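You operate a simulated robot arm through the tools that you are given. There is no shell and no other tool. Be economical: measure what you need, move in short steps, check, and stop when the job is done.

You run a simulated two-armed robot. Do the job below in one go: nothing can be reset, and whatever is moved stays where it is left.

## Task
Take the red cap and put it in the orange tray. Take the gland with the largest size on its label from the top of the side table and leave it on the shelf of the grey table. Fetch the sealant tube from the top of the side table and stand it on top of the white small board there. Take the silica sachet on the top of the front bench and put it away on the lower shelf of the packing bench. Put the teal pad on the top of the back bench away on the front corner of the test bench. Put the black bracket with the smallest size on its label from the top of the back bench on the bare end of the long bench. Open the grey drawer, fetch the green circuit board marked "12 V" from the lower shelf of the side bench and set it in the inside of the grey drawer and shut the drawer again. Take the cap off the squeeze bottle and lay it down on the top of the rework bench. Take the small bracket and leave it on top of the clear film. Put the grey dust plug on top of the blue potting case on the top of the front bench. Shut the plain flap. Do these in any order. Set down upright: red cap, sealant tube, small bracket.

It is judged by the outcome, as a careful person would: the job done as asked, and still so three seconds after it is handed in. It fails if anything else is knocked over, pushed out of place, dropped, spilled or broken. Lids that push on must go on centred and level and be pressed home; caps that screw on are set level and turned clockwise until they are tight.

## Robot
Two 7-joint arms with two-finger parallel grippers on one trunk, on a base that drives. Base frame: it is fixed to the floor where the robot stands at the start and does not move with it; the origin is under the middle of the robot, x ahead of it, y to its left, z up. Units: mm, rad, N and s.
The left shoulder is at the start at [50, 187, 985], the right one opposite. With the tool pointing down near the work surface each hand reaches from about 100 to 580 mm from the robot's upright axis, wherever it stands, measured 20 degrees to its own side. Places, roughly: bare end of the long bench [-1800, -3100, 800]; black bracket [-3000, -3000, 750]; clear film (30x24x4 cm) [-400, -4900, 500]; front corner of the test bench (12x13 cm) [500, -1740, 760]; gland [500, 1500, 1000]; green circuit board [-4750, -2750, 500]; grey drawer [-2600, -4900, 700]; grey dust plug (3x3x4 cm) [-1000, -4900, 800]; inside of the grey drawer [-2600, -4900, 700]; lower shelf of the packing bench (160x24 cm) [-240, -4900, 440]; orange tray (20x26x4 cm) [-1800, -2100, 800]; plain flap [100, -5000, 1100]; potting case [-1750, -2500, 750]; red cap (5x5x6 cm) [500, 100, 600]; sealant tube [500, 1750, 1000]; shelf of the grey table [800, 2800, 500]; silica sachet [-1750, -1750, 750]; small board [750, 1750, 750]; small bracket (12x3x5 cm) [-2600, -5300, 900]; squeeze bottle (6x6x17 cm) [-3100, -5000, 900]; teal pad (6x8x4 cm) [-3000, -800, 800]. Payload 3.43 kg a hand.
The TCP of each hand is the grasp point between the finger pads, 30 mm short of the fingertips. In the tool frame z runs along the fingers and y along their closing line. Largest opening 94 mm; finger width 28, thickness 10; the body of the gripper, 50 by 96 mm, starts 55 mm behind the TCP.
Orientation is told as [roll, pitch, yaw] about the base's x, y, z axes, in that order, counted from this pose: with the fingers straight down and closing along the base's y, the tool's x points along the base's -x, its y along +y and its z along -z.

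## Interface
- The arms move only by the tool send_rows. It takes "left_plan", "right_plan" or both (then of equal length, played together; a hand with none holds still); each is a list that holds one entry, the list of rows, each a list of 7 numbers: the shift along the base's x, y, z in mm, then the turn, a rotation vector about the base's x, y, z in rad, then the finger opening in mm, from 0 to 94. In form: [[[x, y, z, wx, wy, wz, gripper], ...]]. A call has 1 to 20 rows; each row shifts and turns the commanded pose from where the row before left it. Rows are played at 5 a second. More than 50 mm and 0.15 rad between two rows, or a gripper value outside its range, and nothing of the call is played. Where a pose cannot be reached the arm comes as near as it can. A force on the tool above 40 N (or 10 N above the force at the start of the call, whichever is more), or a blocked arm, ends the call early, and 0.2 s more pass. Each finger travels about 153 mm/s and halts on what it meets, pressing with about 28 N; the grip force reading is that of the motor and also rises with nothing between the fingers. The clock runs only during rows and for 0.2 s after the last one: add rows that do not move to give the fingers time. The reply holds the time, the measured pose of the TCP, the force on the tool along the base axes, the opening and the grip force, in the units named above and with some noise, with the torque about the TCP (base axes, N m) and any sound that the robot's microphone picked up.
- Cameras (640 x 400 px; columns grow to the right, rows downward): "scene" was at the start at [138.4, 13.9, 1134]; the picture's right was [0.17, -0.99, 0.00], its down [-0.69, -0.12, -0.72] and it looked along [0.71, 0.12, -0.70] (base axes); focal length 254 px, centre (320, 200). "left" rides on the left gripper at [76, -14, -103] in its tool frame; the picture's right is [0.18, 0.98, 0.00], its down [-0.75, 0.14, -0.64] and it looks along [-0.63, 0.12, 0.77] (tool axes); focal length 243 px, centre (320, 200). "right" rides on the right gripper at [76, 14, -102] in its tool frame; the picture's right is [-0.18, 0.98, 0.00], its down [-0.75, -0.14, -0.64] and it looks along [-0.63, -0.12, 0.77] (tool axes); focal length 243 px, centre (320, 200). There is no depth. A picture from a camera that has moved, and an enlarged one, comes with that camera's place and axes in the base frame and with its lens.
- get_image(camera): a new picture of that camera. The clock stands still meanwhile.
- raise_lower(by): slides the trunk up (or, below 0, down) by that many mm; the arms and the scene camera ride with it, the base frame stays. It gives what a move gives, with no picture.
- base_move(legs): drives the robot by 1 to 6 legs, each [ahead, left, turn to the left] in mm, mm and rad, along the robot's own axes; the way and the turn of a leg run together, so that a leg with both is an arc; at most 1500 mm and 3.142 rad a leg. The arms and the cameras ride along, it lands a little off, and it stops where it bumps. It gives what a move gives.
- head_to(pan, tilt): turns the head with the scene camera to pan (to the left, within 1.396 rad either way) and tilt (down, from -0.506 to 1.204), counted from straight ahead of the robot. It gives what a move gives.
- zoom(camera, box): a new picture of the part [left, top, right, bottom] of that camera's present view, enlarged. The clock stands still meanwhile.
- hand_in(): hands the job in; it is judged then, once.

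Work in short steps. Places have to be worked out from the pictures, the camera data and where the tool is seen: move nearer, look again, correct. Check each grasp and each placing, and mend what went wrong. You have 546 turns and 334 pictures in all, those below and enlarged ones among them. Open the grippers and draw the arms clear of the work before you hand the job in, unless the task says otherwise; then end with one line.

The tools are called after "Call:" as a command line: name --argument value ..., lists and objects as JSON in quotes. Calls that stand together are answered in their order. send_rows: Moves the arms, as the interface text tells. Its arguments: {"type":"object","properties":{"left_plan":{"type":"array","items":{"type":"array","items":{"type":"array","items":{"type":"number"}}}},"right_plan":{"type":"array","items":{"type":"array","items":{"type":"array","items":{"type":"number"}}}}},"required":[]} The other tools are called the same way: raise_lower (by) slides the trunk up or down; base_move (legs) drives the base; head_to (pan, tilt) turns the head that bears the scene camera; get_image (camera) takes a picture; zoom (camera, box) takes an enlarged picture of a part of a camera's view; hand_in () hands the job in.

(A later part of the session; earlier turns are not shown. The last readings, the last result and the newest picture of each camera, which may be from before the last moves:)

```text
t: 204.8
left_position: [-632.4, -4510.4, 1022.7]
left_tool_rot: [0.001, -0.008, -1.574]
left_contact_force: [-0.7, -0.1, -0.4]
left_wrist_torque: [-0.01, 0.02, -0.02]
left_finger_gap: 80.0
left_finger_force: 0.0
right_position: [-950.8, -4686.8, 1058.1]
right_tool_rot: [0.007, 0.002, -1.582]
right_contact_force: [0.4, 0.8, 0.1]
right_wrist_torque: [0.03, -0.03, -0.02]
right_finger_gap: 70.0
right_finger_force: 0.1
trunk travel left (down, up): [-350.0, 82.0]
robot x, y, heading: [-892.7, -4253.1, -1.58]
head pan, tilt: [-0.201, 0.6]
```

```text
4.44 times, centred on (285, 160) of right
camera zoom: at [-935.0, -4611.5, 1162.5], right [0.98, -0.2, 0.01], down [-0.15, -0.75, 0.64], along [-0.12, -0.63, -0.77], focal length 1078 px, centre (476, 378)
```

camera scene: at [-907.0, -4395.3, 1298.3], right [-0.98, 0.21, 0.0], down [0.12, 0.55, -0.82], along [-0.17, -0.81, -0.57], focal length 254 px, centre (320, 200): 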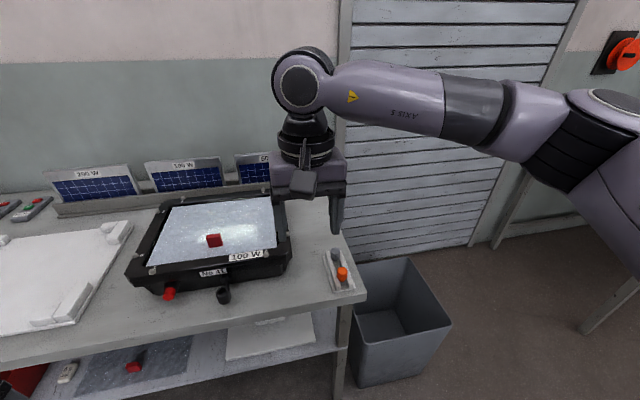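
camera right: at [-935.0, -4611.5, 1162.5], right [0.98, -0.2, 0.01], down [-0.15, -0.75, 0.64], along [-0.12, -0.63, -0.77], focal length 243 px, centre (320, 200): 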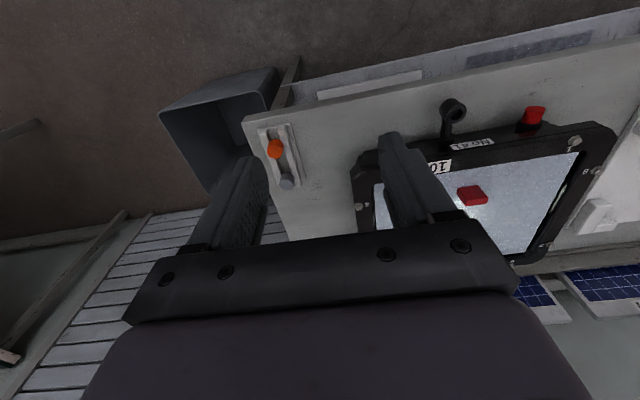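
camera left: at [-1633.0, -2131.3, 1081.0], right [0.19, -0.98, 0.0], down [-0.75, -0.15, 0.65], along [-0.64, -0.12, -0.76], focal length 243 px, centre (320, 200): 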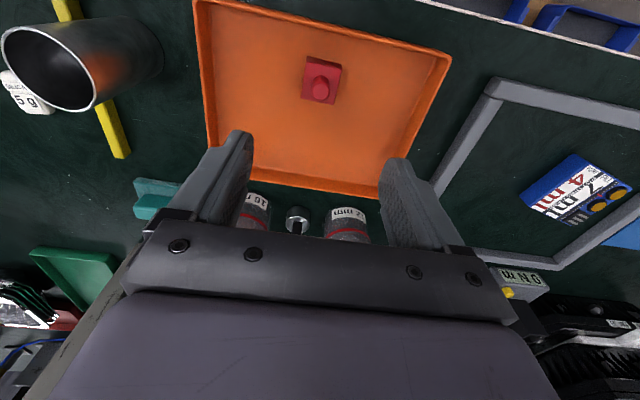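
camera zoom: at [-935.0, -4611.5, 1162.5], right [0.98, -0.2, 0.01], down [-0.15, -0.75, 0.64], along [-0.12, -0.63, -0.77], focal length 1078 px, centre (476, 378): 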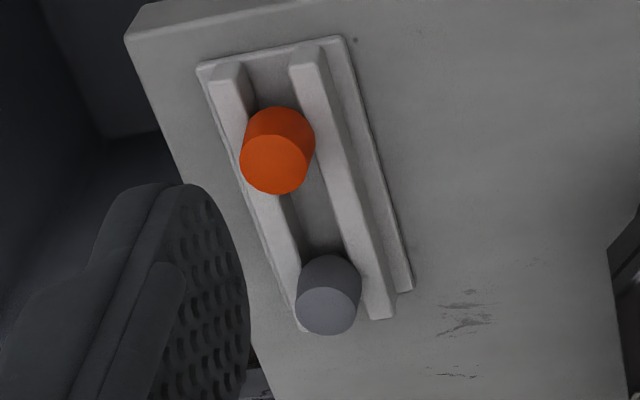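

I move the base 60 mm closer and bring the open hand above the grey plug.

Call:
base_move --legs '[[60, 0, 0.009]]'

Call:
send_rows --right_plan '[[[-30, -34, 0, 0, 0, 0, 60], [-30, -34, 0, 0, 0, 0, 60], [-30, -33, -10, 0, 0, 0, 60], [0, 0, -48, 0, 0, 0, 60], [0, 0, -48, 0, 0, 0, 60], [0, 0, -40, 0, 0, 0, 60], [0, 0, 0, 0, 0, 0, 60]]]'

Call:
get_image --camera "right"

```text
t: 205.8
left_position: [-631.5, -4568.0, 1023.2]
left_tool_rot: [0.001, -0.007, -1.569]
left_contact_force: [0.3, 0.2, -0.4]
left_wrist_torque: [0.01, 0.01, -0.01]
left_finger_gap: 79.8
left_finger_force: 0.0
right_position: [-947.5, -4748.8, 1058.2]
right_tool_rot: [0.006, 0.002, -1.574]
right_contact_force: [0.0, 0.1, -0.4]
right_wrist_torque: [0.05, -0.01, 0.0]
right_finger_gap: 69.9
right_finger_force: 0.1
trunk travel left (down, up): [-350.0, 82.0]
robot x, y, heading: [-885.1, -4309.0, -1.569]
head pan, tilt: [-0.201, 0.6]
```

```text
t: 207.4
left_position: [-630.4, -4566.0, 1022.8]
left_tool_rot: [0.001, -0.009, -1.566]
left_contact_force: [-0.5, -0.3, 0.1]
left_wrist_torque: [0.02, 0.01, 0.03]
left_finger_gap: 80.2
left_finger_force: 0.0
right_position: [-1037.0, -4849.1, 912.4]
right_tool_rot: [0.008, 0.0, -1.574]
right_contact_force: [0.5, 0.2, -0.1]
right_wrist_torque: [0.03, 0.05, 0.01]
right_finger_gap: 60.0
right_finger_force: 0.0
trunk travel left (down, up): [-350.0, 82.0]
robot x, y, heading: [-885.8, -4308.2, -1.573]
head pan, tilt: [-0.201, 0.6]
```

```text
246 pictures are left
camera right: at [-1023.5, -4772.5, 1016.2], right [0.98, -0.19, 0.01], down [-0.15, -0.75, 0.64], along [-0.12, -0.63, -0.77], focal length 243 px, centre (320, 200)
```

right: 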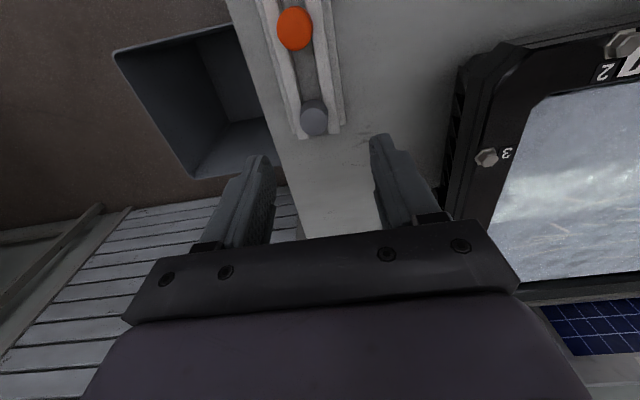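

Plug at ≈[-1042,-4848]. I descend to TCP z≈825 and close.

Call:
send_rows --right_plan '[[[-5, 1, -40, 0, 0, 0, 60], [0, 0, -36, 0, 0, 0, 60], [0, 0, -11, 0, 0, 0, 60], [0, 0, 0, 0, 0, 0, 60], [0, 0, 0, 0, 0, 0, 15], [0, 0, 0, 0, 0, 0, 15], [0, 0, 0, 0, 0, 0, 15]]]'

Call:
get_image --camera "right"

```text
t: 209.0
left_position: [-630.2, -4567.7, 1021.9]
left_tool_rot: [-0.001, -0.01, -1.567]
left_contact_force: [-0.3, -1.0, -0.1]
left_wrist_torque: [-0.03, 0.0, -0.03]
left_finger_gap: 80.2
left_finger_force: 0.0
right_position: [-1043.1, -4848.2, 826.1]
right_tool_rot: [0.005, 0.002, -1.574]
right_contact_force: [-0.8, 0.5, 0.5]
right_wrist_torque: [0.0, 0.06, 0.0]
right_finger_gap: 22.8
right_finger_force: 27.8
trunk travel left (down, up): [-350.0, 82.0]
robot x, y, heading: [-884.5, -4310.7, -1.569]
head pan, tilt: [-0.201, 0.6]
```

```text
245 pictures are left
camera right: at [-1028.0, -4771.2, 929.5], right [0.98, -0.19, 0.01], down [-0.15, -0.75, 0.64], along [-0.12, -0.63, -0.77], focal length 243 px, centre (320, 200)
```

right: 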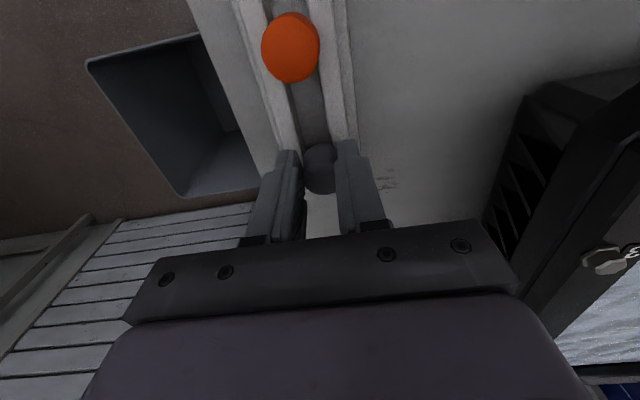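

Gripped at 23 mm. I lift and check.

Call:
send_rows --right_plan '[[[0, 0, 15, 0, 0, 0, 10], [0, 0, 45, 0, 0, 0, 10], [0, 0, 48, 0, 0, 0, 10], [0, 0, 48, 0, 0, 0, 10], [0, 45, 0, 0, 0, 0, 10], [0, 45, 0, 0, 0, 0, 10], [0, 45, 0, 0, 0, 0, 10]]]'

Call:
get_image --camera "right"

```text
t: 210.6
left_position: [-631.2, -4566.4, 1022.5]
left_tool_rot: [0.001, -0.01, -1.568]
left_contact_force: [-0.2, 0.8, 0.7]
left_wrist_torque: [-0.01, -0.01, 0.02]
left_finger_gap: 79.9
left_finger_force: 0.0
right_position: [-1041.9, -4711.0, 981.7]
right_tool_rot: [0.005, 0.0, -1.577]
right_contact_force: [0.6, 0.2, -0.2]
right_wrist_torque: [0.02, -0.03, 0.01]
right_finger_gap: 22.7
right_finger_force: 28.5
trunk travel left (down, up): [-350.0, 82.0]
robot x, y, heading: [-889.6, -4309.9, -1.57]
head pan, tilt: [-0.201, 0.6]
```

```text
244 pictures are left
camera right: at [-1027.2, -4635.6, 1086.1], right [0.98, -0.19, 0.01], down [-0.15, -0.75, 0.64], along [-0.12, -0.63, -0.77], focal length 243 px, centre (320, 200)
```

right: 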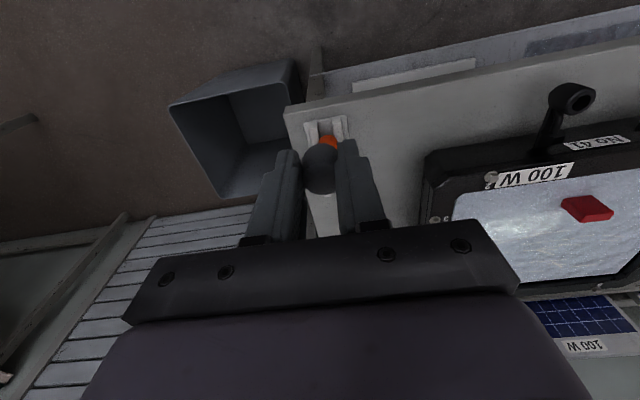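

Plug held. Next I carry it to the blue potting case on the front bench.

Call:
base_move --legs '[[-800, 0, 0], [0, 0, -1.571], [0, -850, 0], [150, 0, 0]]'

Call:
head_to --pan 0.0 --tilt 0.6

Call:
get_image --camera "scene"

```text
t: 223.9
left_position: [-1273.7, -2891.7, 1022.8]
left_tool_rot: [0.001, -0.006, 3.102]
left_contact_force: [0.4, -0.1, -0.2]
left_wrist_torque: [0.02, 0.02, 0.0]
left_finger_gap: 80.0
left_finger_force: 0.0
right_position: [-1401.0, -2475.9, 982.4]
right_tool_rot: [0.006, 0.001, 3.096]
right_contact_force: [0.6, -0.6, -0.6]
right_wrist_torque: [0.01, 0.0, -0.01]
right_finger_gap: 22.8
right_finger_force: 28.0
trunk travel left (down, up): [-350.0, 82.0]
robot x, y, heading: [-1001.9, -2642.9, 3.102]
head pan, tilt: [-0.201, 0.6]
```

```text
t: 224.6
left_position: [-1272.9, -2893.5, 1020.9]
left_tool_rot: [0.0, -0.009, 3.104]
left_contact_force: [-0.7, -0.2, -0.1]
left_wrist_torque: [-0.01, 0.04, 0.04]
left_finger_gap: 80.2
left_finger_force: 0.1
right_position: [-1400.9, -2476.9, 983.5]
right_tool_rot: [0.004, 0.002, 3.095]
right_contact_force: [0.5, 0.5, -0.7]
right_wrist_torque: [-0.01, 0.06, -0.01]
right_finger_gap: 22.6
right_finger_force: 27.8
trunk travel left (down, up): [-350.0, 82.0]
robot x, y, heading: [-1001.2, -2646.4, 3.099]
head pan, tilt: [0.0, 0.6]
```

```text
243 pictures are left
camera scene: at [-1152.3, -2640.9, 1298.4], right [0.04, 1.0, 0.0], down [0.56, -0.02, -0.83], along [-0.82, 0.03, -0.56], focal length 254 px, centre (320, 200)
```

scene: 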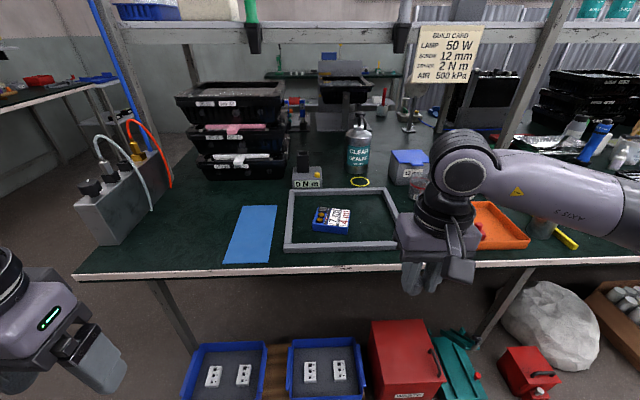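

The case is at ≈[-1800,-2576]. I drive closer and look at its top.

Call:
base_move --legs '[[180, 0, 0.04]]'

Call:
get_image --camera "right"

Call:
get_image --camera "scene"

```text
t: 226.2
left_position: [-1438.0, -2899.3, 1022.2]
left_tool_rot: [0.001, -0.008, -3.143]
left_contact_force: [0.6, 1.1, -0.1]
left_wrist_torque: [0.0, -0.05, 0.03]
left_finger_gap: 79.7
left_finger_force: 0.2
right_position: [-1582.7, -2486.9, 982.0]
right_tool_rot: [0.005, -0.001, 3.129]
right_contact_force: [-0.2, 0.8, 0.0]
right_wrist_torque: [-0.02, 0.01, 0.02]
right_finger_gap: 22.8
right_finger_force: 28.0
trunk travel left (down, up): [-350.0, 82.0]
robot x, y, heading: [-1184.5, -2641.9, 3.137]
head pan, tilt: [0.0, 0.6]
stopped in leg 1: the robot was blocked; the commanded pose is now the measured one
```

```text
242 pictures are left
camera right: at [-1505.8, -2501.6, 1086.0], right [-0.19, -0.98, 0.01], down [-0.75, 0.15, 0.64], along [-0.63, 0.12, -0.77], focal length 243 px, centre (320, 200)
```

right: 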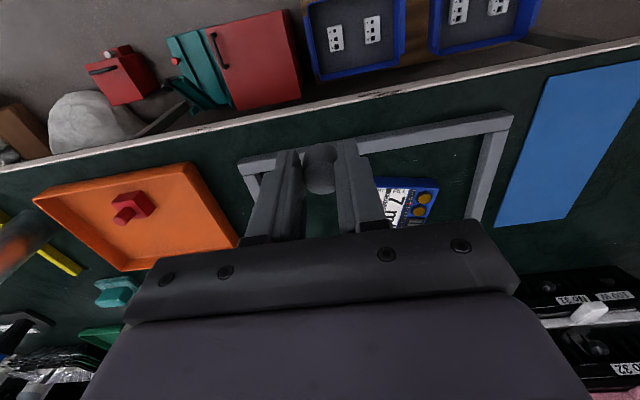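

```text
241 pictures are left
camera scene: at [-1327.7, -2642.4, 1298.5], right [0.0, 1.0, 0.0], down [0.56, 0.0, -0.83], along [-0.83, 0.0, -0.56], focal length 254 px, centre (320, 200)
```

scene: 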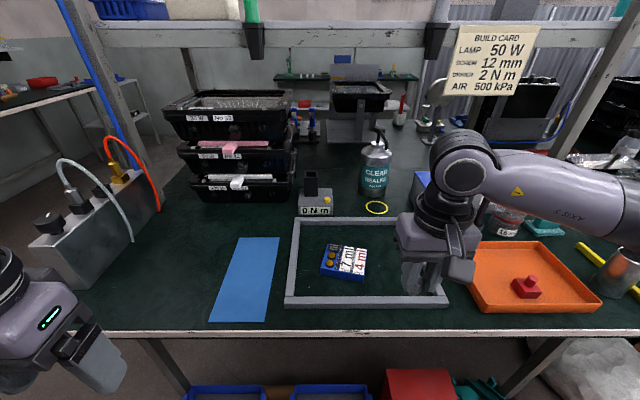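

Blocked at x≈-1185 again by the bench. I zoom on the case to see its top.

Call:
zoom --camera "scene" --box '[310, 235, 374, 295]'

```text
6.67 times, centred on (342, 265) of scene
camera zoom: at [-1327.7, -2642.4, 1298.5], right [0.0, 1.0, 0.0], down [0.56, 0.0, -0.83], along [-0.83, 0.0, -0.56], focal length 1690 px, centre (173, -233)
```

zoom: 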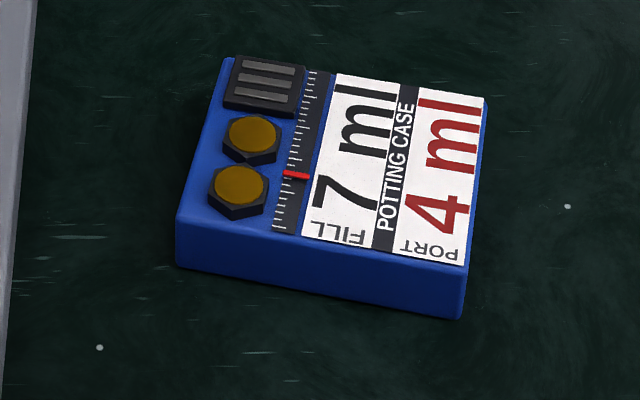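

I place the plug on the label area ≈[-1787,-2558]. Moving above it first.

Call:
send_rows --right_plan '[[[-41, -14, -10, 0, 0, 0, 10], [-41, -14, -10, 0, 0, 0, 10], [-41, -14, -20, 0, 0, 0, 10], [-41, -14, -20, 0, 0, 0, 10], [-40, -15, -20, 0, 0, 0, 10], [0, 0, 0, 0, 0, 0, 10]]]'

Call:
get_image --camera "right"

Call:
zoom --camera "scene" --box '[290, 200, 420, 310]'

```text
t: 227.6
left_position: [-1439.5, -2899.1, 1022.1]
left_tool_rot: [0.0, -0.009, 3.141]
left_contact_force: [0.0, 0.8, 0.3]
left_wrist_torque: [0.01, 0.0, -0.03]
left_finger_gap: 79.9
left_finger_force: 0.0
right_position: [-1786.5, -2557.9, 902.7]
right_tool_rot: [0.006, -0.001, 3.134]
right_contact_force: [0.7, 0.2, 0.1]
right_wrist_torque: [0.02, -0.01, -0.02]
right_finger_gap: 22.8
right_finger_force: 27.9
trunk travel left (down, up): [-350.0, 82.0]
robot x, y, heading: [-1183.9, -2641.7, 3.138]
head pan, tilt: [0.0, 0.6]
```

```text
239 pictures are left
camera right: at [-1709.6, -2572.5, 1006.1], right [-0.19, -0.98, 0.01], down [-0.75, 0.15, 0.64], along [-0.63, 0.12, -0.77], focal length 243 px, centre (320, 200)
```

right: 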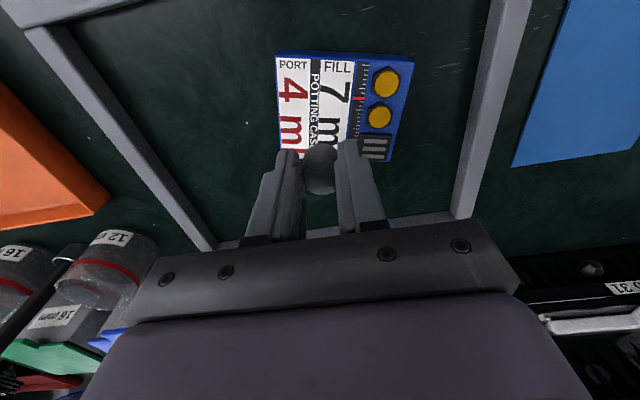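

```text
3.64 times, centred on (355, 255) of scene
camera zoom: at [-1328.2, -2642.1, 1298.5], right [0.0, 1.0, 0.0], down [0.56, 0.0, -0.83], along [-0.83, 0.0, -0.56], focal length 922 px, centre (193, 0)
```

zoom: 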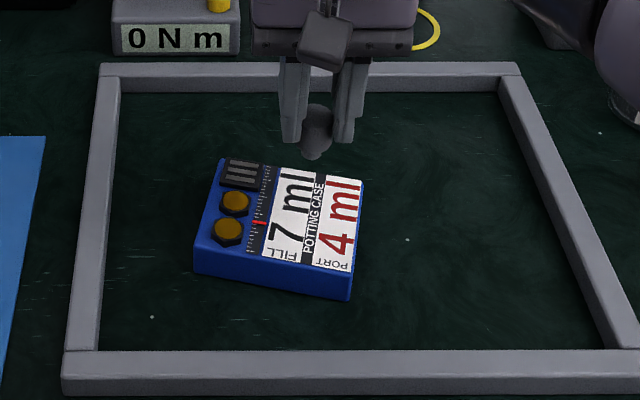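

Label centre ≈[-1778,-2555]. I correct by (+8,+3) and lower.

Call:
send_rows --right_plan '[[[8, 3, -30, 0, 0, 0, 10], [0, 0, -25, 0, 0, 0, 10], [0, 0, -5, 0, 0, 0, 10], [0, 0, -3, 0, 0, 0, 10], [0, 0, 0, 0, 0, 0, 10]]]'

Call:
zoom --camera "scene" --box '[290, 200, 420, 310]'

```text
t: 228.8
left_position: [-1436.1, -2900.3, 1023.8]
left_tool_rot: [-0.002, -0.013, -3.142]
left_contact_force: [-0.5, 0.2, 0.0]
left_wrist_torque: [0.04, -0.01, -0.01]
left_finger_gap: 79.8
left_finger_force: 0.1
right_position: [-1778.5, -2555.8, 843.9]
right_tool_rot: [0.007, -0.01, 3.132]
right_contact_force: [5.4, 0.1, 32.2]
right_wrist_torque: [0.05, 0.03, -0.01]
right_finger_gap: 22.8
right_finger_force: 27.9
trunk travel left (down, up): [-350.0, 82.0]
robot x, y, heading: [-1182.0, -2643.3, 3.141]
head pan, tilt: [0.0, 0.6]
```

```text
3.64 times, centred on (355, 255) of scene
camera zoom: at [-1324.5, -2642.8, 1299.3], right [0.0, 1.0, 0.0], down [0.56, 0.0, -0.83], along [-0.83, 0.0, -0.56], focal length 922 px, centre (193, 0)
```

zoom: 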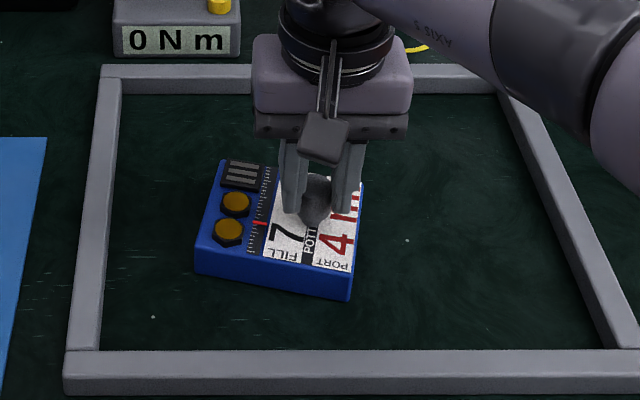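

Firm contact. I relax 3 mm, open slowly, and lift away.

Call:
send_rows --right_plan '[[[0, 0, 3, 0, 0, 0, 10], [0, 0, 0, 0, 0, 0, 26], [0, 0, 0, 0, 0, 0, 40], [0, 0, 0, 0, 0, 0, 50], [0, 0, 30, 0, 0, 0, 50], [0, 0, 48, 0, 0, 0, 50], [0, 0, 48, 0, 0, 0, 50], [40, 0, 20, 0, 0, 0, 50], [40, 0, 0, 0, 0, 0, 50]]]'

Call:
zoom --camera "scene" --box '[290, 200, 420, 310]'

```text
t: 230.8
left_position: [-1438.8, -2899.0, 1021.8]
left_tool_rot: [0.0, -0.007, 3.141]
left_contact_force: [0.3, 0.7, -0.1]
left_wrist_torque: [0.01, -0.02, 0.01]
left_finger_gap: 80.1
left_finger_force: 0.0
right_position: [-1701.8, -2554.9, 986.2]
right_tool_rot: [0.007, 0.002, 3.129]
right_contact_force: [1.0, -0.1, 0.5]
right_wrist_torque: [-0.03, -0.01, 0.02]
right_finger_gap: 50.1
right_finger_force: 0.0
trunk travel left (down, up): [-350.0, 82.0]
robot x, y, heading: [-1182.1, -2644.0, 3.138]
head pan, tilt: [0.0, 0.6]
```

```text
3.64 times, centred on (355, 255) of scene
camera zoom: at [-1328.0, -2642.1, 1298.5], right [0.0, 1.0, 0.0], down [0.56, 0.0, -0.83], along [-0.83, 0.0, -0.56], focal length 922 px, centre (193, 0)
```

zoom: 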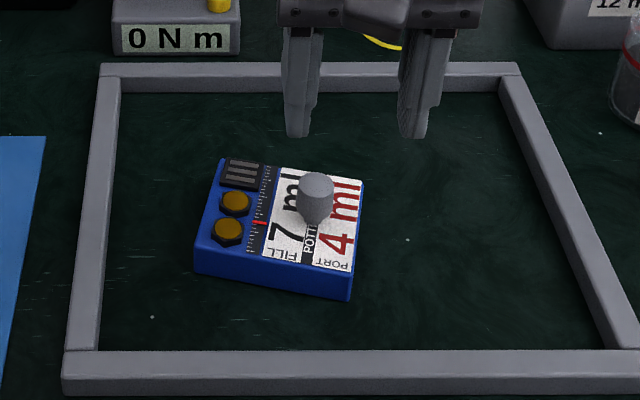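

The plug stands on the case. Next to the back bench: I back out, go around the end of the long bench and look.

Call:
base_move --legs '[[-300, 0, 0], [0, 1150, 0], [600, 0, 0]]'

Call:
head_to --pan 0.0 --tilt 0.3

Call:
get_image --camera "scene"

```text
t: 241.1
left_position: [-1715.2, -4019.2, 1022.5]
left_tool_rot: [0.001, -0.007, -3.129]
left_contact_force: [0.0, 0.8, 0.0]
left_wrist_torque: [0.01, -0.01, -0.01]
left_finger_gap: 80.1
left_finger_force: 0.0
right_position: [-1980.8, -3677.1, 985.0]
right_tool_rot: [0.005, 0.001, -3.141]
right_contact_force: [0.9, 0.5, -0.9]
right_wrist_torque: [0.01, -0.04, -0.01]
right_finger_gap: 50.3
right_finger_force: 0.1
trunk travel left (down, up): [-350.0, 82.0]
robot x, y, heading: [-1461.5, -3757.9, -3.132]
head pan, tilt: [0.0, 0.6]
```

```text
t: 241.9
left_position: [-1714.5, -4017.3, 1022.8]
left_tool_rot: [0.0, -0.008, -3.129]
left_contact_force: [0.0, -0.1, -0.3]
left_wrist_torque: [-0.02, 0.0, 0.01]
left_finger_gap: 80.1
left_finger_force: 0.2
right_position: [-1980.5, -3676.8, 985.9]
right_tool_rot: [0.005, -0.002, -3.139]
right_contact_force: [-0.2, 0.1, 0.2]
right_wrist_torque: [0.02, 0.02, 0.01]
right_finger_gap: 50.0
right_finger_force: 0.1
trunk travel left (down, up): [-350.0, 82.0]
robot x, y, heading: [-1456.2, -3758.3, -3.129]
head pan, tilt: [0.0, 0.3]
```

```text
235 pictures are left
camera scene: at [-1611.5, -3759.9, 1325.9], right [-0.01, 1.0, 0.0], down [0.3, 0.0, -0.96], along [-0.95, -0.01, -0.3], focal length 254 px, centre (320, 200)
```

scene: 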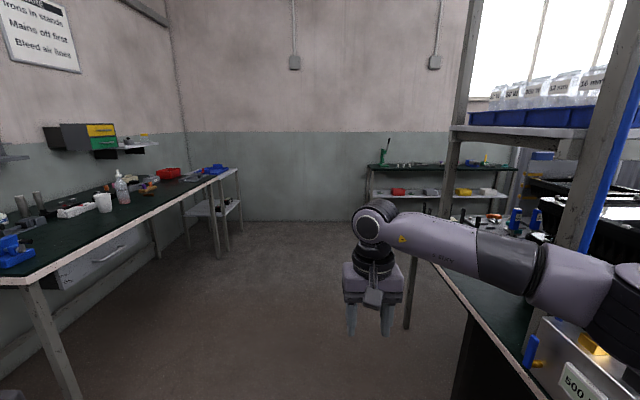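

I drive on past the bench's end and turn to face the back bench from the far aisle.

Call:
base_move --legs '[[1500, 0, 0], [800, 0, 0], [0, 0, -1.571], [700, 0, 0]]'

Call:
head_to --pan -1.0 --tilt 0.4

Call:
get_image --camera "scene"

```text
t: 260.6
left_position: [-4085.9, -2842.4, 1022.2]
left_tool_rot: [0.0, -0.008, 1.598]
left_contact_force: [0.3, 0.7, 0.6]
left_wrist_torque: [-0.04, -0.02, 0.01]
left_finger_gap: 80.1
left_finger_force: 0.0
right_position: [-3749.1, -2568.7, 985.1]
right_tool_rot: [0.005, 0.001, 1.59]
right_contact_force: [-0.7, 0.4, 0.0]
right_wrist_torque: [0.0, -0.02, 0.03]
right_finger_gap: 50.0
right_finger_force: 0.1
trunk travel left (down, up): [-350.0, 82.0]
robot x, y, heading: [-3820.6, -3093.2, 1.596]
head pan, tilt: [0.0, 0.3]
```

```text
t: 261.8
left_position: [-4084.7, -2841.7, 1023.3]
left_tool_rot: [-0.001, -0.008, 1.599]
left_contact_force: [1.4, -0.2, 0.7]
left_wrist_torque: [-0.04, -0.03, 0.02]
left_finger_gap: 79.8
left_finger_force: 0.0
right_position: [-3747.8, -2568.8, 984.7]
right_tool_rot: [0.006, -0.001, 1.59]
right_contact_force: [0.4, -0.3, 0.5]
right_wrist_torque: [0.0, -0.01, -0.02]
right_finger_gap: 50.0
right_finger_force: 0.1
trunk travel left (down, up): [-350.0, 82.0]
robot x, y, heading: [-3823.0, -3094.1, 1.6]
head pan, tilt: [-1.0, 0.4]
```

```text
234 pictures are left
camera scene: at [-3748.1, -2981.3, 1316.7], right [0.56, -0.83, 0.0], down [-0.32, -0.22, -0.92], along [0.76, 0.52, -0.39], focal length 254 px, centre (320, 200)
```

scene: 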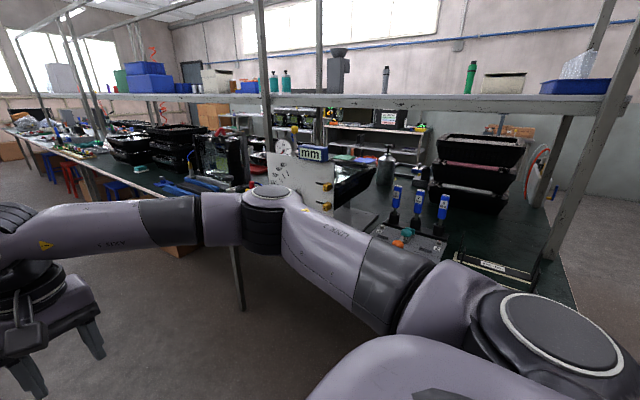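

I retract the right hand, move away from the bench, and turn to face it (+x).

Call:
send_rows --right_plan '[[[30, -40, 0, 0, 0, 0, 60], [30, -40, 0, 0, 0, 0, 60], [30, -40, 0, 0, 0, 0, 60]]]'

Call:
base_move --legs '[[0, 230, 0], [0, 0, -1.6]]'

Call:
head_to --pan 0.0 --tilt 0.4

Call:
get_image --camera "scene"

```text
t: 262.6
left_position: [-4084.9, -2841.7, 1022.3]
left_tool_rot: [0.0, -0.008, 1.599]
left_contact_force: [0.0, 0.4, 0.0]
left_wrist_torque: [-0.01, 0.04, 0.03]
left_finger_gap: 80.3
left_finger_force: 0.1
right_position: [-3659.3, -2686.7, 984.8]
right_tool_rot: [0.006, 0.001, 1.588]
right_contact_force: [-0.1, 0.6, -0.6]
right_wrist_torque: [-0.01, 0.02, 0.02]
right_finger_gap: 60.1
right_finger_force: 0.2
trunk travel left (down, up): [-350.0, 82.0]
robot x, y, heading: [-3821.0, -3092.5, 1.597]
head pan, tilt: [-1.0, 0.4]
```

```text
t: 268.3
left_position: [-3782.7, -2851.1, 1021.9]
left_tool_rot: [-0.001, -0.009, -0.037]
left_contact_force: [0.1, -0.2, 0.0]
left_wrist_torque: [0.04, 0.0, 0.01]
left_finger_gap: 79.9
left_finger_force: 0.0
right_position: [-3656.5, -3284.0, 984.8]
right_tool_rot: [0.006, 0.001, -0.043]
right_contact_force: [-0.5, -0.1, 0.3]
right_wrist_torque: [0.03, 0.04, 0.0]
right_finger_gap: 60.0
right_finger_force: 0.0
trunk travel left (down, up): [-350.0, 82.0]
robot x, y, heading: [-4047.0, -3101.9, -0.035]
head pan, tilt: [-1.0, 0.4]
```

```text
t: 269.6
left_position: [-3782.3, -2852.0, 1022.9]
left_tool_rot: [0.001, -0.009, -0.034]
left_contact_force: [-0.6, -0.6, 0.3]
left_wrist_torque: [0.0, -0.01, -0.01]
left_finger_gap: 80.4
left_finger_force: 0.1
right_position: [-3656.7, -3284.1, 984.1]
right_tool_rot: [0.004, 0.0, -0.041]
right_contact_force: [0.1, -0.3, -0.2]
right_wrist_torque: [0.02, -0.02, 0.02]
right_finger_gap: 60.1
right_finger_force: 0.2
trunk travel left (down, up): [-350.0, 82.0]
robot x, y, heading: [-4048.8, -3098.9, -0.036]
head pan, tilt: [0.0, 0.4]
```

```text
233 pictures are left
camera scene: at [-3900.2, -3103.3, 1316.7], right [-0.04, -1.0, 0.0], down [-0.39, 0.01, -0.92], along [0.92, -0.04, -0.39], focal length 254 px, centre (320, 200)
```

scene: 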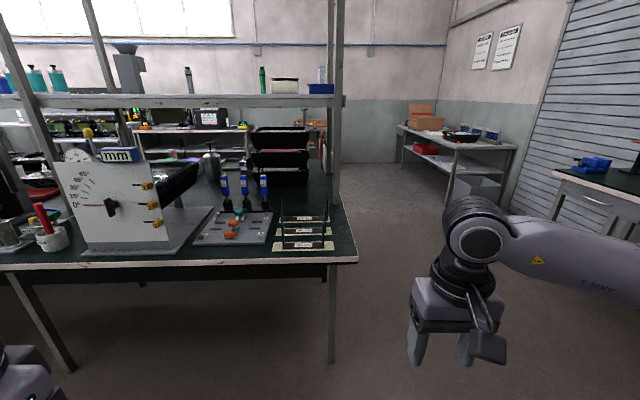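

Three black brackets at the bench's right end. I zoom on their labels.

Call:
zoom --camera "scene" --box '[265, 200, 345, 260]'

```text
6.67 times, centred on (305, 230) of scene
camera zoom: at [-3900.2, -3103.3, 1316.7], right [-0.04, -1.0, 0.0], down [-0.39, 0.01, -0.92], along [0.92, -0.04, -0.39], focal length 1690 px, centre (420, 0)
```

zoom: 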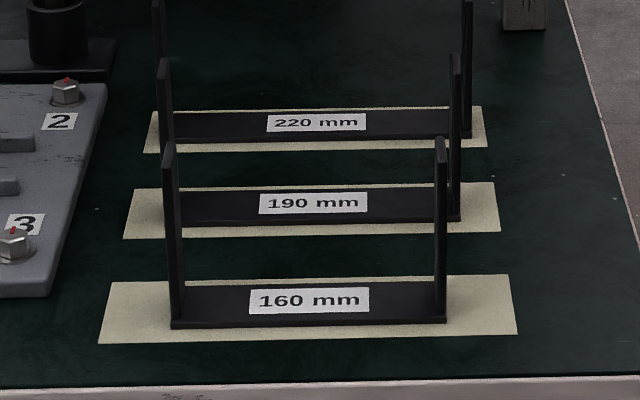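

The nearest bracket reads 160 mm (smallest): uprights at y≈-3147 and -2989, x≈-3067..-3027. I drive up to it.

Call:
base_move --legs '[[480, 100, 0.036]]'

Call:
head_to --pan 0.0 --tilt 0.7

Call:
get_image --camera "scene"

Call:
get_image --camera "right"

```text
t: 272.5
left_position: [-3310.5, -2752.0, 1022.7]
left_tool_rot: [0.0, -0.008, 0.006]
left_contact_force: [-0.1, 0.0, -0.3]
left_wrist_torque: [-0.02, 0.07, 0.03]
left_finger_gap: 80.1
left_finger_force: 0.1
right_position: [-3167.4, -3178.6, 984.9]
right_tool_rot: [0.005, 0.0, -0.001]
right_contact_force: [0.3, -0.6, -0.8]
right_wrist_torque: [0.02, 0.0, 0.02]
right_finger_gap: 60.0
right_finger_force: 0.1
trunk travel left (down, up): [-350.0, 82.0]
robot x, y, heading: [-3567.1, -3014.2, -0.0]
head pan, tilt: [0.0, 0.4]
```

```text
t: 273.3
left_position: [-3311.0, -2752.1, 1021.7]
left_tool_rot: [0.0, -0.009, 0.008]
left_contact_force: [0.8, 0.5, -0.1]
left_wrist_torque: [0.01, 0.01, -0.02]
left_finger_gap: 80.0
left_finger_force: 0.1
right_position: [-3167.0, -3179.4, 984.6]
right_tool_rot: [0.005, -0.002, -0.002]
right_contact_force: [0.2, -0.6, -0.8]
right_wrist_torque: [-0.03, 0.01, 0.01]
right_finger_gap: 59.9
right_finger_force: 0.1
trunk travel left (down, up): [-350.0, 82.0]
robot x, y, heading: [-3568.4, -3009.5, 0.003]
head pan, tilt: [0.0, 0.7]
```

```text
231 pictures are left
camera scene: at [-3425.8, -3008.9, 1289.9], right [0.0, -1.0, 0.0], down [-0.64, 0.0, -0.77], along [0.77, 0.0, -0.64], focal length 254 px, centre (320, 200)
```

scene: 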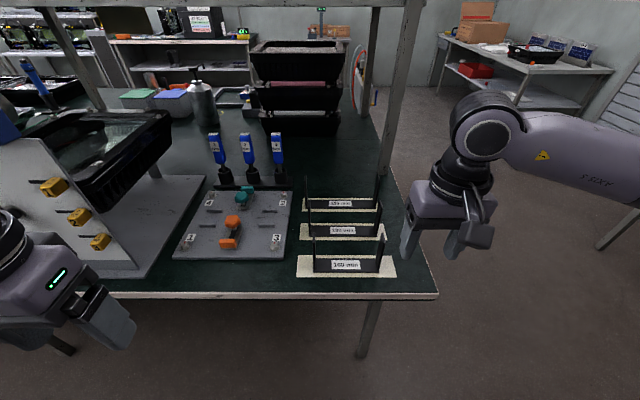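

```text
230 pictures are left
camera right: at [-3242.9, -3166.0, 1088.9], right [0.19, 0.98, 0.01], down [0.75, -0.15, 0.64], along [0.63, -0.12, -0.77], focal length 243 px, centre (320, 200)
```

right: 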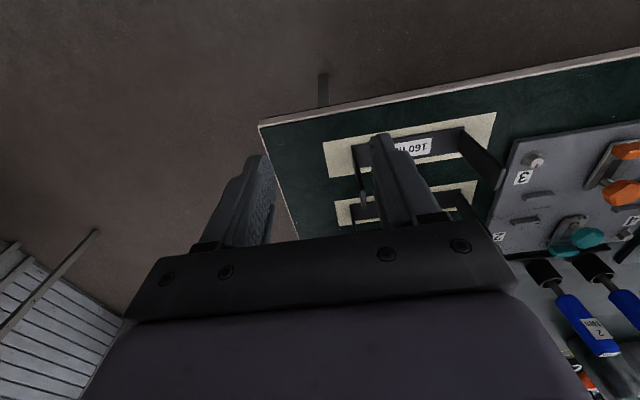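

I zoom to pin the bracket precisely.

Call:
zoom --camera "scene" --box '[290, 170, 410, 290]'

Call:
zoom --camera "right" --box '[300, 90, 520, 240]'

```text
3.33 times, centred on (350, 230) of scene
camera zoom: at [-3425.8, -3008.9, 1289.9], right [0.0, -1.0, 0.0], down [-0.64, 0.0, -0.77], along [0.77, 0.0, -0.64], focal length 845 px, centre (220, 100)
```

zoom: 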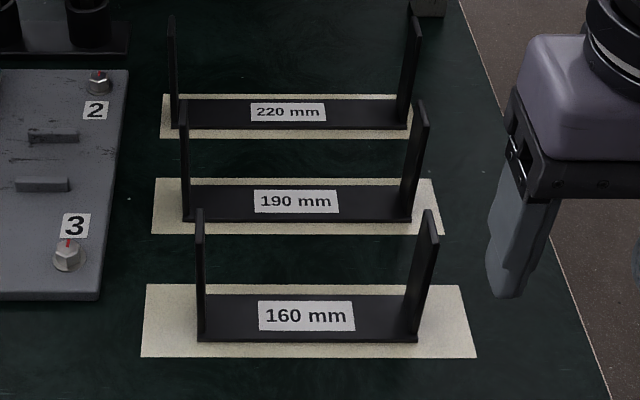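

```text
2.67 times, centred on (410, 165) of right
camera zoom: at [-3242.9, -3166.0, 1088.9], right [0.19, 0.98, 0.01], down [0.75, -0.15, 0.64], along [0.63, -0.12, -0.77], focal length 647 px, centre (80, 293)
```

zoom: 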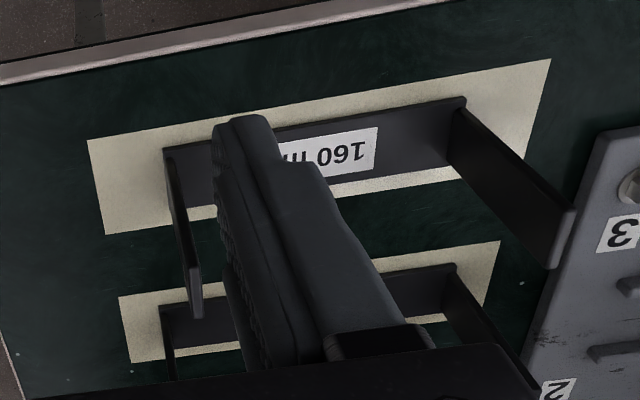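

Right upright centre ≈[-3050,-3148], top z≈876. I straddle it with the fingers at TCP z≈840 and close.

Call:
send_rows --right_plan '[[[40, 11, 0, 0, 0, 0, 60], [40, 10, 0, 0, 0, 0, 60], [37, 10, 0, 0, 0, 0, 60], [0, 0, -48, 0, 0, 0, 60], [0, 0, -48, 0, 0, 0, 60], [0, 0, -30, 0, 0, 0, 60], [0, 0, 0, 0, 0, 0, 60]]]'

Call:
get_image --camera "right"

```text
t: 274.9
left_position: [-3311.8, -2752.5, 1021.9]
left_tool_rot: [0.0, -0.009, 0.007]
left_contact_force: [-0.1, 0.0, -0.2]
left_wrist_torque: [0.0, -0.01, -0.01]
left_finger_gap: 80.2
left_finger_force: 0.2
right_position: [-3049.9, -3149.9, 858.7]
right_tool_rot: [0.008, 0.0, -0.002]
right_contact_force: [0.8, 0.7, 0.0]
right_wrist_torque: [-0.03, -0.01, 0.0]
right_finger_gap: 60.1
right_finger_force: 0.1
trunk travel left (down, up): [-350.0, 82.0]
robot x, y, heading: [-3567.1, -3011.4, 0.005]
head pan, tilt: [0.0, 0.7]
```

```text
227 pictures are left
camera right: at [-3125.5, -3136.1, 962.8], right [0.19, 0.98, 0.01], down [0.75, -0.15, 0.64], along [0.63, -0.11, -0.77], focal length 243 px, centre (320, 200)
```

right: 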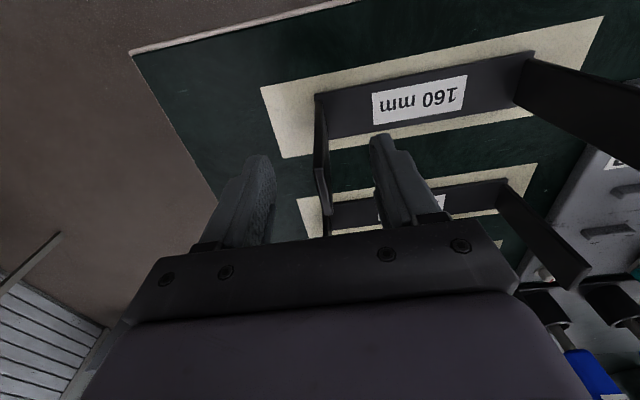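

The upright is between the fingers. Lower 20 mm and close, then lift.

Call:
send_rows --right_plan '[[[0, 0, -20, 0, 0, 0, 60], [0, 0, 0, 0, 0, 0, 30], [0, 0, 0, 0, 0, 0, 0], [0, 0, 0, 0, 0, 0, 0], [0, 0, 0, 0, 0, 0, 0]]]'

Call:
get_image --camera "right"

```text
t: 276.1
left_position: [-3311.4, -2751.8, 1022.5]
left_tool_rot: [-0.001, -0.009, 0.008]
left_contact_force: [0.5, 0.0, 0.1]
left_wrist_torque: [0.02, -0.02, -0.01]
left_finger_gap: 80.0
left_finger_force: 0.0
right_position: [-3050.9, -3149.6, 839.8]
right_tool_rot: [0.006, 0.0, -0.002]
right_contact_force: [-0.1, 0.6, -0.1]
right_wrist_torque: [-0.06, -0.07, 0.02]
right_finger_gap: 10.3
right_finger_force: 28.2
trunk travel left (down, up): [-350.0, 82.0]
robot x, y, heading: [-3569.9, -3009.7, 0.003]
head pan, tilt: [0.0, 0.7]
```

```text
226 pictures are left
camera right: at [-3126.0, -3135.6, 942.8], right [0.19, 0.98, 0.01], down [0.75, -0.15, 0.64], along [0.63, -0.11, -0.77], focal length 243 px, centre (320, 200)
```

right: 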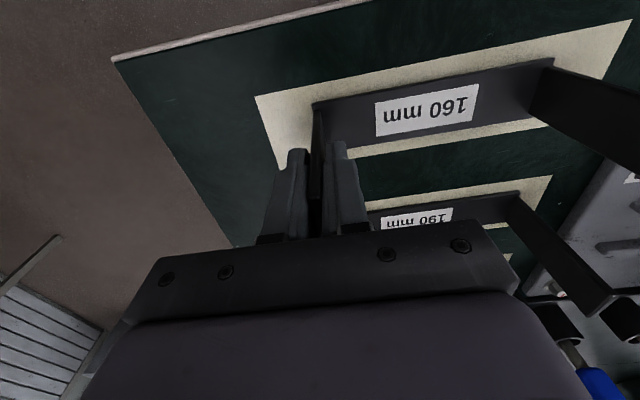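

Held (10.3 mm). I lift and back away.

Call:
send_rows --right_plan '[[[0, 0, 15, 0, 0, 0, 0], [0, 0, 40, 0, 0, 0, 0], [0, 0, 45, 0, 0, 0, 0], [-45, 0, 30, 0, 0, 0, 0], [-45, 0, 0, 0, 0, 0, 0]]]'

Call:
base_move --legs '[[-330, 0, 0]]'

Call:
get_image --camera "right"

```text
refused: row 4 steps farther than a row can; nothing moved
```

```text
t: 278.3
left_position: [-3648.7, -2752.2, 1021.7]
left_tool_rot: [0.0, -0.01, 0.014]
left_contact_force: [-0.1, 0.7, 0.5]
left_wrist_torque: [0.01, 0.02, 0.02]
left_finger_gap: 80.1
left_finger_force: 0.0
right_position: [-3384.2, -3147.5, 839.6]
right_tool_rot: [0.005, 0.0, 0.004]
right_contact_force: [-0.6, -0.2, -1.2]
right_wrist_torque: [-0.19, 0.0, -0.02]
right_finger_gap: 9.9
right_finger_force: 28.4
trunk travel left (down, up): [-350.0, 82.0]
robot x, y, heading: [-3903.4, -3015.6, 0.011]
head pan, tilt: [0.0, 0.7]
```

```text
225 pictures are left
camera right: at [-3460.0, -3135.4, 943.0], right [0.18, 0.98, 0.01], down [0.75, -0.14, 0.64], along [0.63, -0.11, -0.77], focal length 243 px, centre (320, 200)
```

right: 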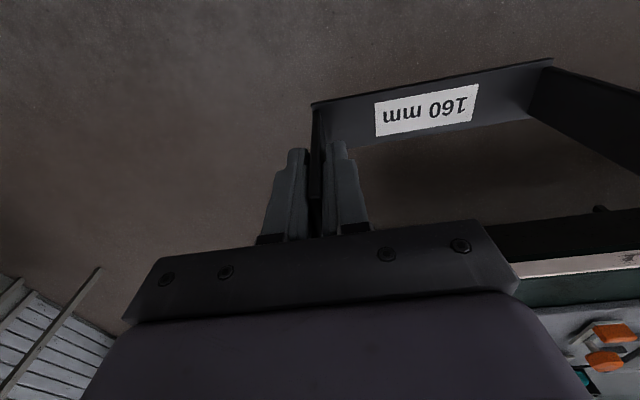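

The lift was refused and the base dragged the bracket off the bench edge; it is still held level. I check the bench for damage.

Call:
get_image --camera "scene"

Call:
send_rows --right_plan '[[[0, 0, 45, 0, 0, 0, 0], [0, 0, 45, 0, 0, 0, 0], [0, 0, 45, 0, 0, 0, 0]]]'

```text
224 pictures are left
camera scene: at [-3760.9, -3010.4, 1289.9], right [0.01, -1.0, 0.0], down [-0.64, -0.01, -0.77], along [0.77, 0.01, -0.64], focal length 254 px, centre (320, 200)
```

scene: 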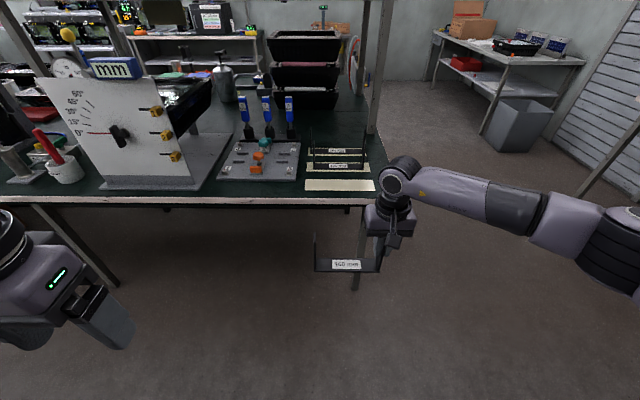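

```text
t: 279.1
left_position: [-3649.6, -2752.7, 1022.1]
left_tool_rot: [-0.001, -0.007, 0.016]
left_contact_force: [0.0, -0.4, -0.7]
left_wrist_torque: [0.02, 0.0, -0.01]
left_finger_gap: 80.1
left_finger_force: 0.2
right_position: [-3384.2, -3150.4, 974.5]
right_tool_rot: [0.006, -0.001, 0.006]
right_contact_force: [-0.5, 0.2, -1.6]
right_wrist_torque: [-0.17, -0.01, 0.0]
right_finger_gap: 10.3
right_finger_force: 27.4
trunk travel left (down, up): [-350.0, 82.0]
robot x, y, heading: [-3902.1, -3012.1, 0.011]
head pan, tilt: [0.0, 0.7]
```

The bench is intact. I drive left along the aisle toward the teal pad and look.

Call:
base_move --legs '[[0, 1400, 0]]'

Call:
head_to --pan 0.5 --tilt 0.5

Call:
get_image --camera "scene"

```text
t: 286.1
left_position: [-3649.1, -1351.7, 1021.2]
left_tool_rot: [-0.001, -0.009, -0.001]
left_contact_force: [0.6, 0.9, 0.1]
left_wrist_torque: [0.0, 0.01, 0.0]
left_finger_gap: 79.9
left_finger_force: 0.0
right_position: [-3390.7, -1752.3, 973.3]
right_tool_rot: [0.003, 0.0, -0.009]
right_contact_force: [-0.4, 0.7, -1.5]
right_wrist_torque: [-0.16, 0.01, 0.01]
right_finger_gap: 10.0
right_finger_force: 28.3
trunk travel left (down, up): [-350.0, 82.0]
robot x, y, heading: [-3911.5, -1609.8, -0.003]
head pan, tilt: [0.0, 0.7]
```

```text
t: 287.0
left_position: [-3649.1, -1351.6, 1022.6]
left_tool_rot: [-0.001, -0.007, 0.0]
left_contact_force: [0.6, -0.1, -1.0]
left_wrist_torque: [-0.01, 0.02, 0.01]
left_finger_gap: 79.9
left_finger_force: 0.1
right_position: [-3390.7, -1752.3, 973.8]
right_tool_rot: [0.005, -0.001, -0.012]
right_contact_force: [-0.7, 0.6, -2.2]
right_wrist_torque: [-0.17, 0.02, -0.03]
right_finger_gap: 10.0
right_finger_force: 28.0
trunk travel left (down, up): [-350.0, 82.0]
robot x, y, heading: [-3907.6, -1605.4, -0.004]
head pan, tilt: [0.499, 0.499]
```

```text
223 pictures are left
camera scene: at [-3770.5, -1563.5, 1307.5], right [0.47, -0.88, 0.0], down [-0.42, -0.23, -0.88], along [0.77, 0.42, -0.48], focal length 254 px, centre (320, 200)
```

scene: 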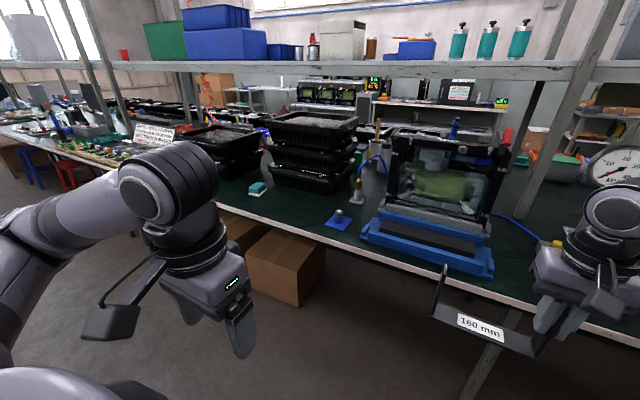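

The teal pad is at ≈[-2943,-773]. I first retract the right hand with the bracket, then drive on.

Call:
send_rows --right_plan '[[[-45, 0, 0, 0, 0, 0, 0], [-45, 0, 0, 0, 0, 0, 0], [-45, 0, 0, 0, 0, 0, 0], [-45, 0, 0, 0, 0, 0, 0]]]'

Call:
base_move --legs '[[0, 665, 0], [300, 0, 0]]'

Call:
head_to --pan 0.2 --tilt 0.6

Call:
get_image --camera "scene"

```text
t: 288.0
left_position: [-3649.5, -1350.7, 1022.1]
left_tool_rot: [-0.001, -0.008, 0.0]
left_contact_force: [-0.2, 0.2, 0.6]
left_wrist_torque: [-0.02, -0.01, 0.01]
left_finger_gap: 80.1
left_finger_force: 0.0
right_position: [-3572.3, -1752.3, 972.5]
right_tool_rot: [0.006, 0.0, -0.014]
right_contact_force: [-0.3, 0.1, -1.8]
right_wrist_torque: [-0.17, 0.01, -0.02]
right_finger_gap: 10.2
right_finger_force: 28.1
trunk travel left (down, up): [-350.0, 82.0]
robot x, y, heading: [-3909.1, -1607.4, -0.005]
head pan, tilt: [0.499, 0.499]
```

```text
t: 293.4
left_position: [-3351.6, -664.1, 1022.1]
left_tool_rot: [0.0, -0.005, 0.01]
left_contact_force: [0.3, -0.3, 0.2]
left_wrist_torque: [-0.01, 0.01, -0.01]
left_finger_gap: 80.2
left_finger_force: 0.1
right_position: [-3270.6, -1062.3, 972.1]
right_tool_rot: [0.006, 0.003, 0.0]
right_contact_force: [0.2, -0.3, -2.8]
right_wrist_torque: [-0.19, 0.0, 0.0]
right_finger_gap: 10.0
right_finger_force: 27.5
trunk travel left (down, up): [-350.0, 82.0]
robot x, y, heading: [-3608.5, -918.6, 0.007]
head pan, tilt: [0.499, 0.499]
```

```text
t: 294.2
left_position: [-3352.4, -663.2, 1022.6]
left_tool_rot: [-0.001, -0.008, 0.009]
left_contact_force: [0.4, -1.0, 0.0]
left_wrist_torque: [-0.02, -0.04, 0.03]
left_finger_gap: 79.8
left_finger_force: 0.1
right_position: [-3270.8, -1063.1, 973.2]
right_tool_rot: [0.006, 0.001, 0.0]
right_contact_force: [0.4, -0.3, -2.2]
right_wrist_torque: [-0.2, 0.01, 0.02]
right_finger_gap: 10.5
right_finger_force: 27.9
trunk travel left (down, up): [-350.0, 82.0]
robot x, y, heading: [-3610.3, -923.1, 0.011]
head pan, tilt: [0.201, 0.6]
```

```text
222 pictures are left
camera scene: at [-3464.1, -903.2, 1298.4], right [0.21, -0.98, 0.0], down [-0.55, -0.12, -0.83], along [0.81, 0.17, -0.56], focal length 254 px, centre (320, 200)
```

scene: 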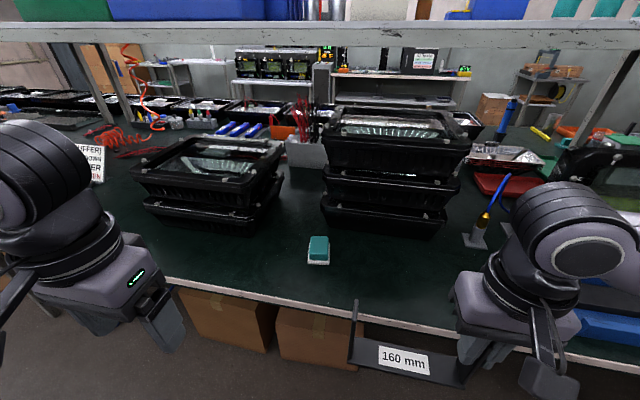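

I zoom on the teal pad.

Call:
zoom --camera "scene" --box '[290, 220, 350, 280]'

```text
6.67 times, centred on (320, 250) of scene
camera zoom: at [-3464.1, -903.2, 1298.4], right [0.21, -0.98, 0.0], down [-0.55, -0.12, -0.83], along [0.81, 0.17, -0.56], focal length 1690 px, centre (320, -133)
```

zoom: 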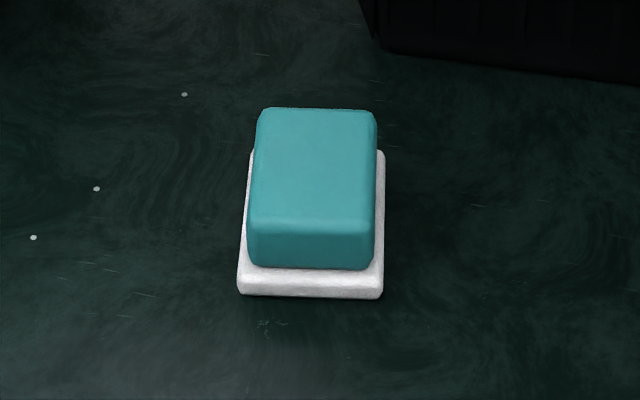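

The pad stands at ≈[-2975,-795], rotated ≈+8°. I drive 115 mm nearer.

Call:
base_move --legs '[[115, 0, 0]]'

```text
t: 295.5
left_position: [-3235.4, -664.7, 1022.9]
left_tool_rot: [0.0, -0.008, 0.01]
left_contact_force: [0.1, -0.5, 0.1]
left_wrist_torque: [0.04, 0.0, -0.03]
left_finger_gap: 79.7
left_finger_force: 0.1
right_position: [-3152.7, -1062.8, 972.3]
right_tool_rot: [0.005, 0.002, -0.001]
right_contact_force: [-0.4, 0.4, -2.2]
right_wrist_torque: [-0.16, 0.04, 0.0]
right_finger_gap: 9.9
right_finger_force: 27.9
trunk travel left (down, up): [-350.0, 82.0]
robot x, y, heading: [-3486.9, -923.9, 0.006]
head pan, tilt: [0.201, 0.6]
```

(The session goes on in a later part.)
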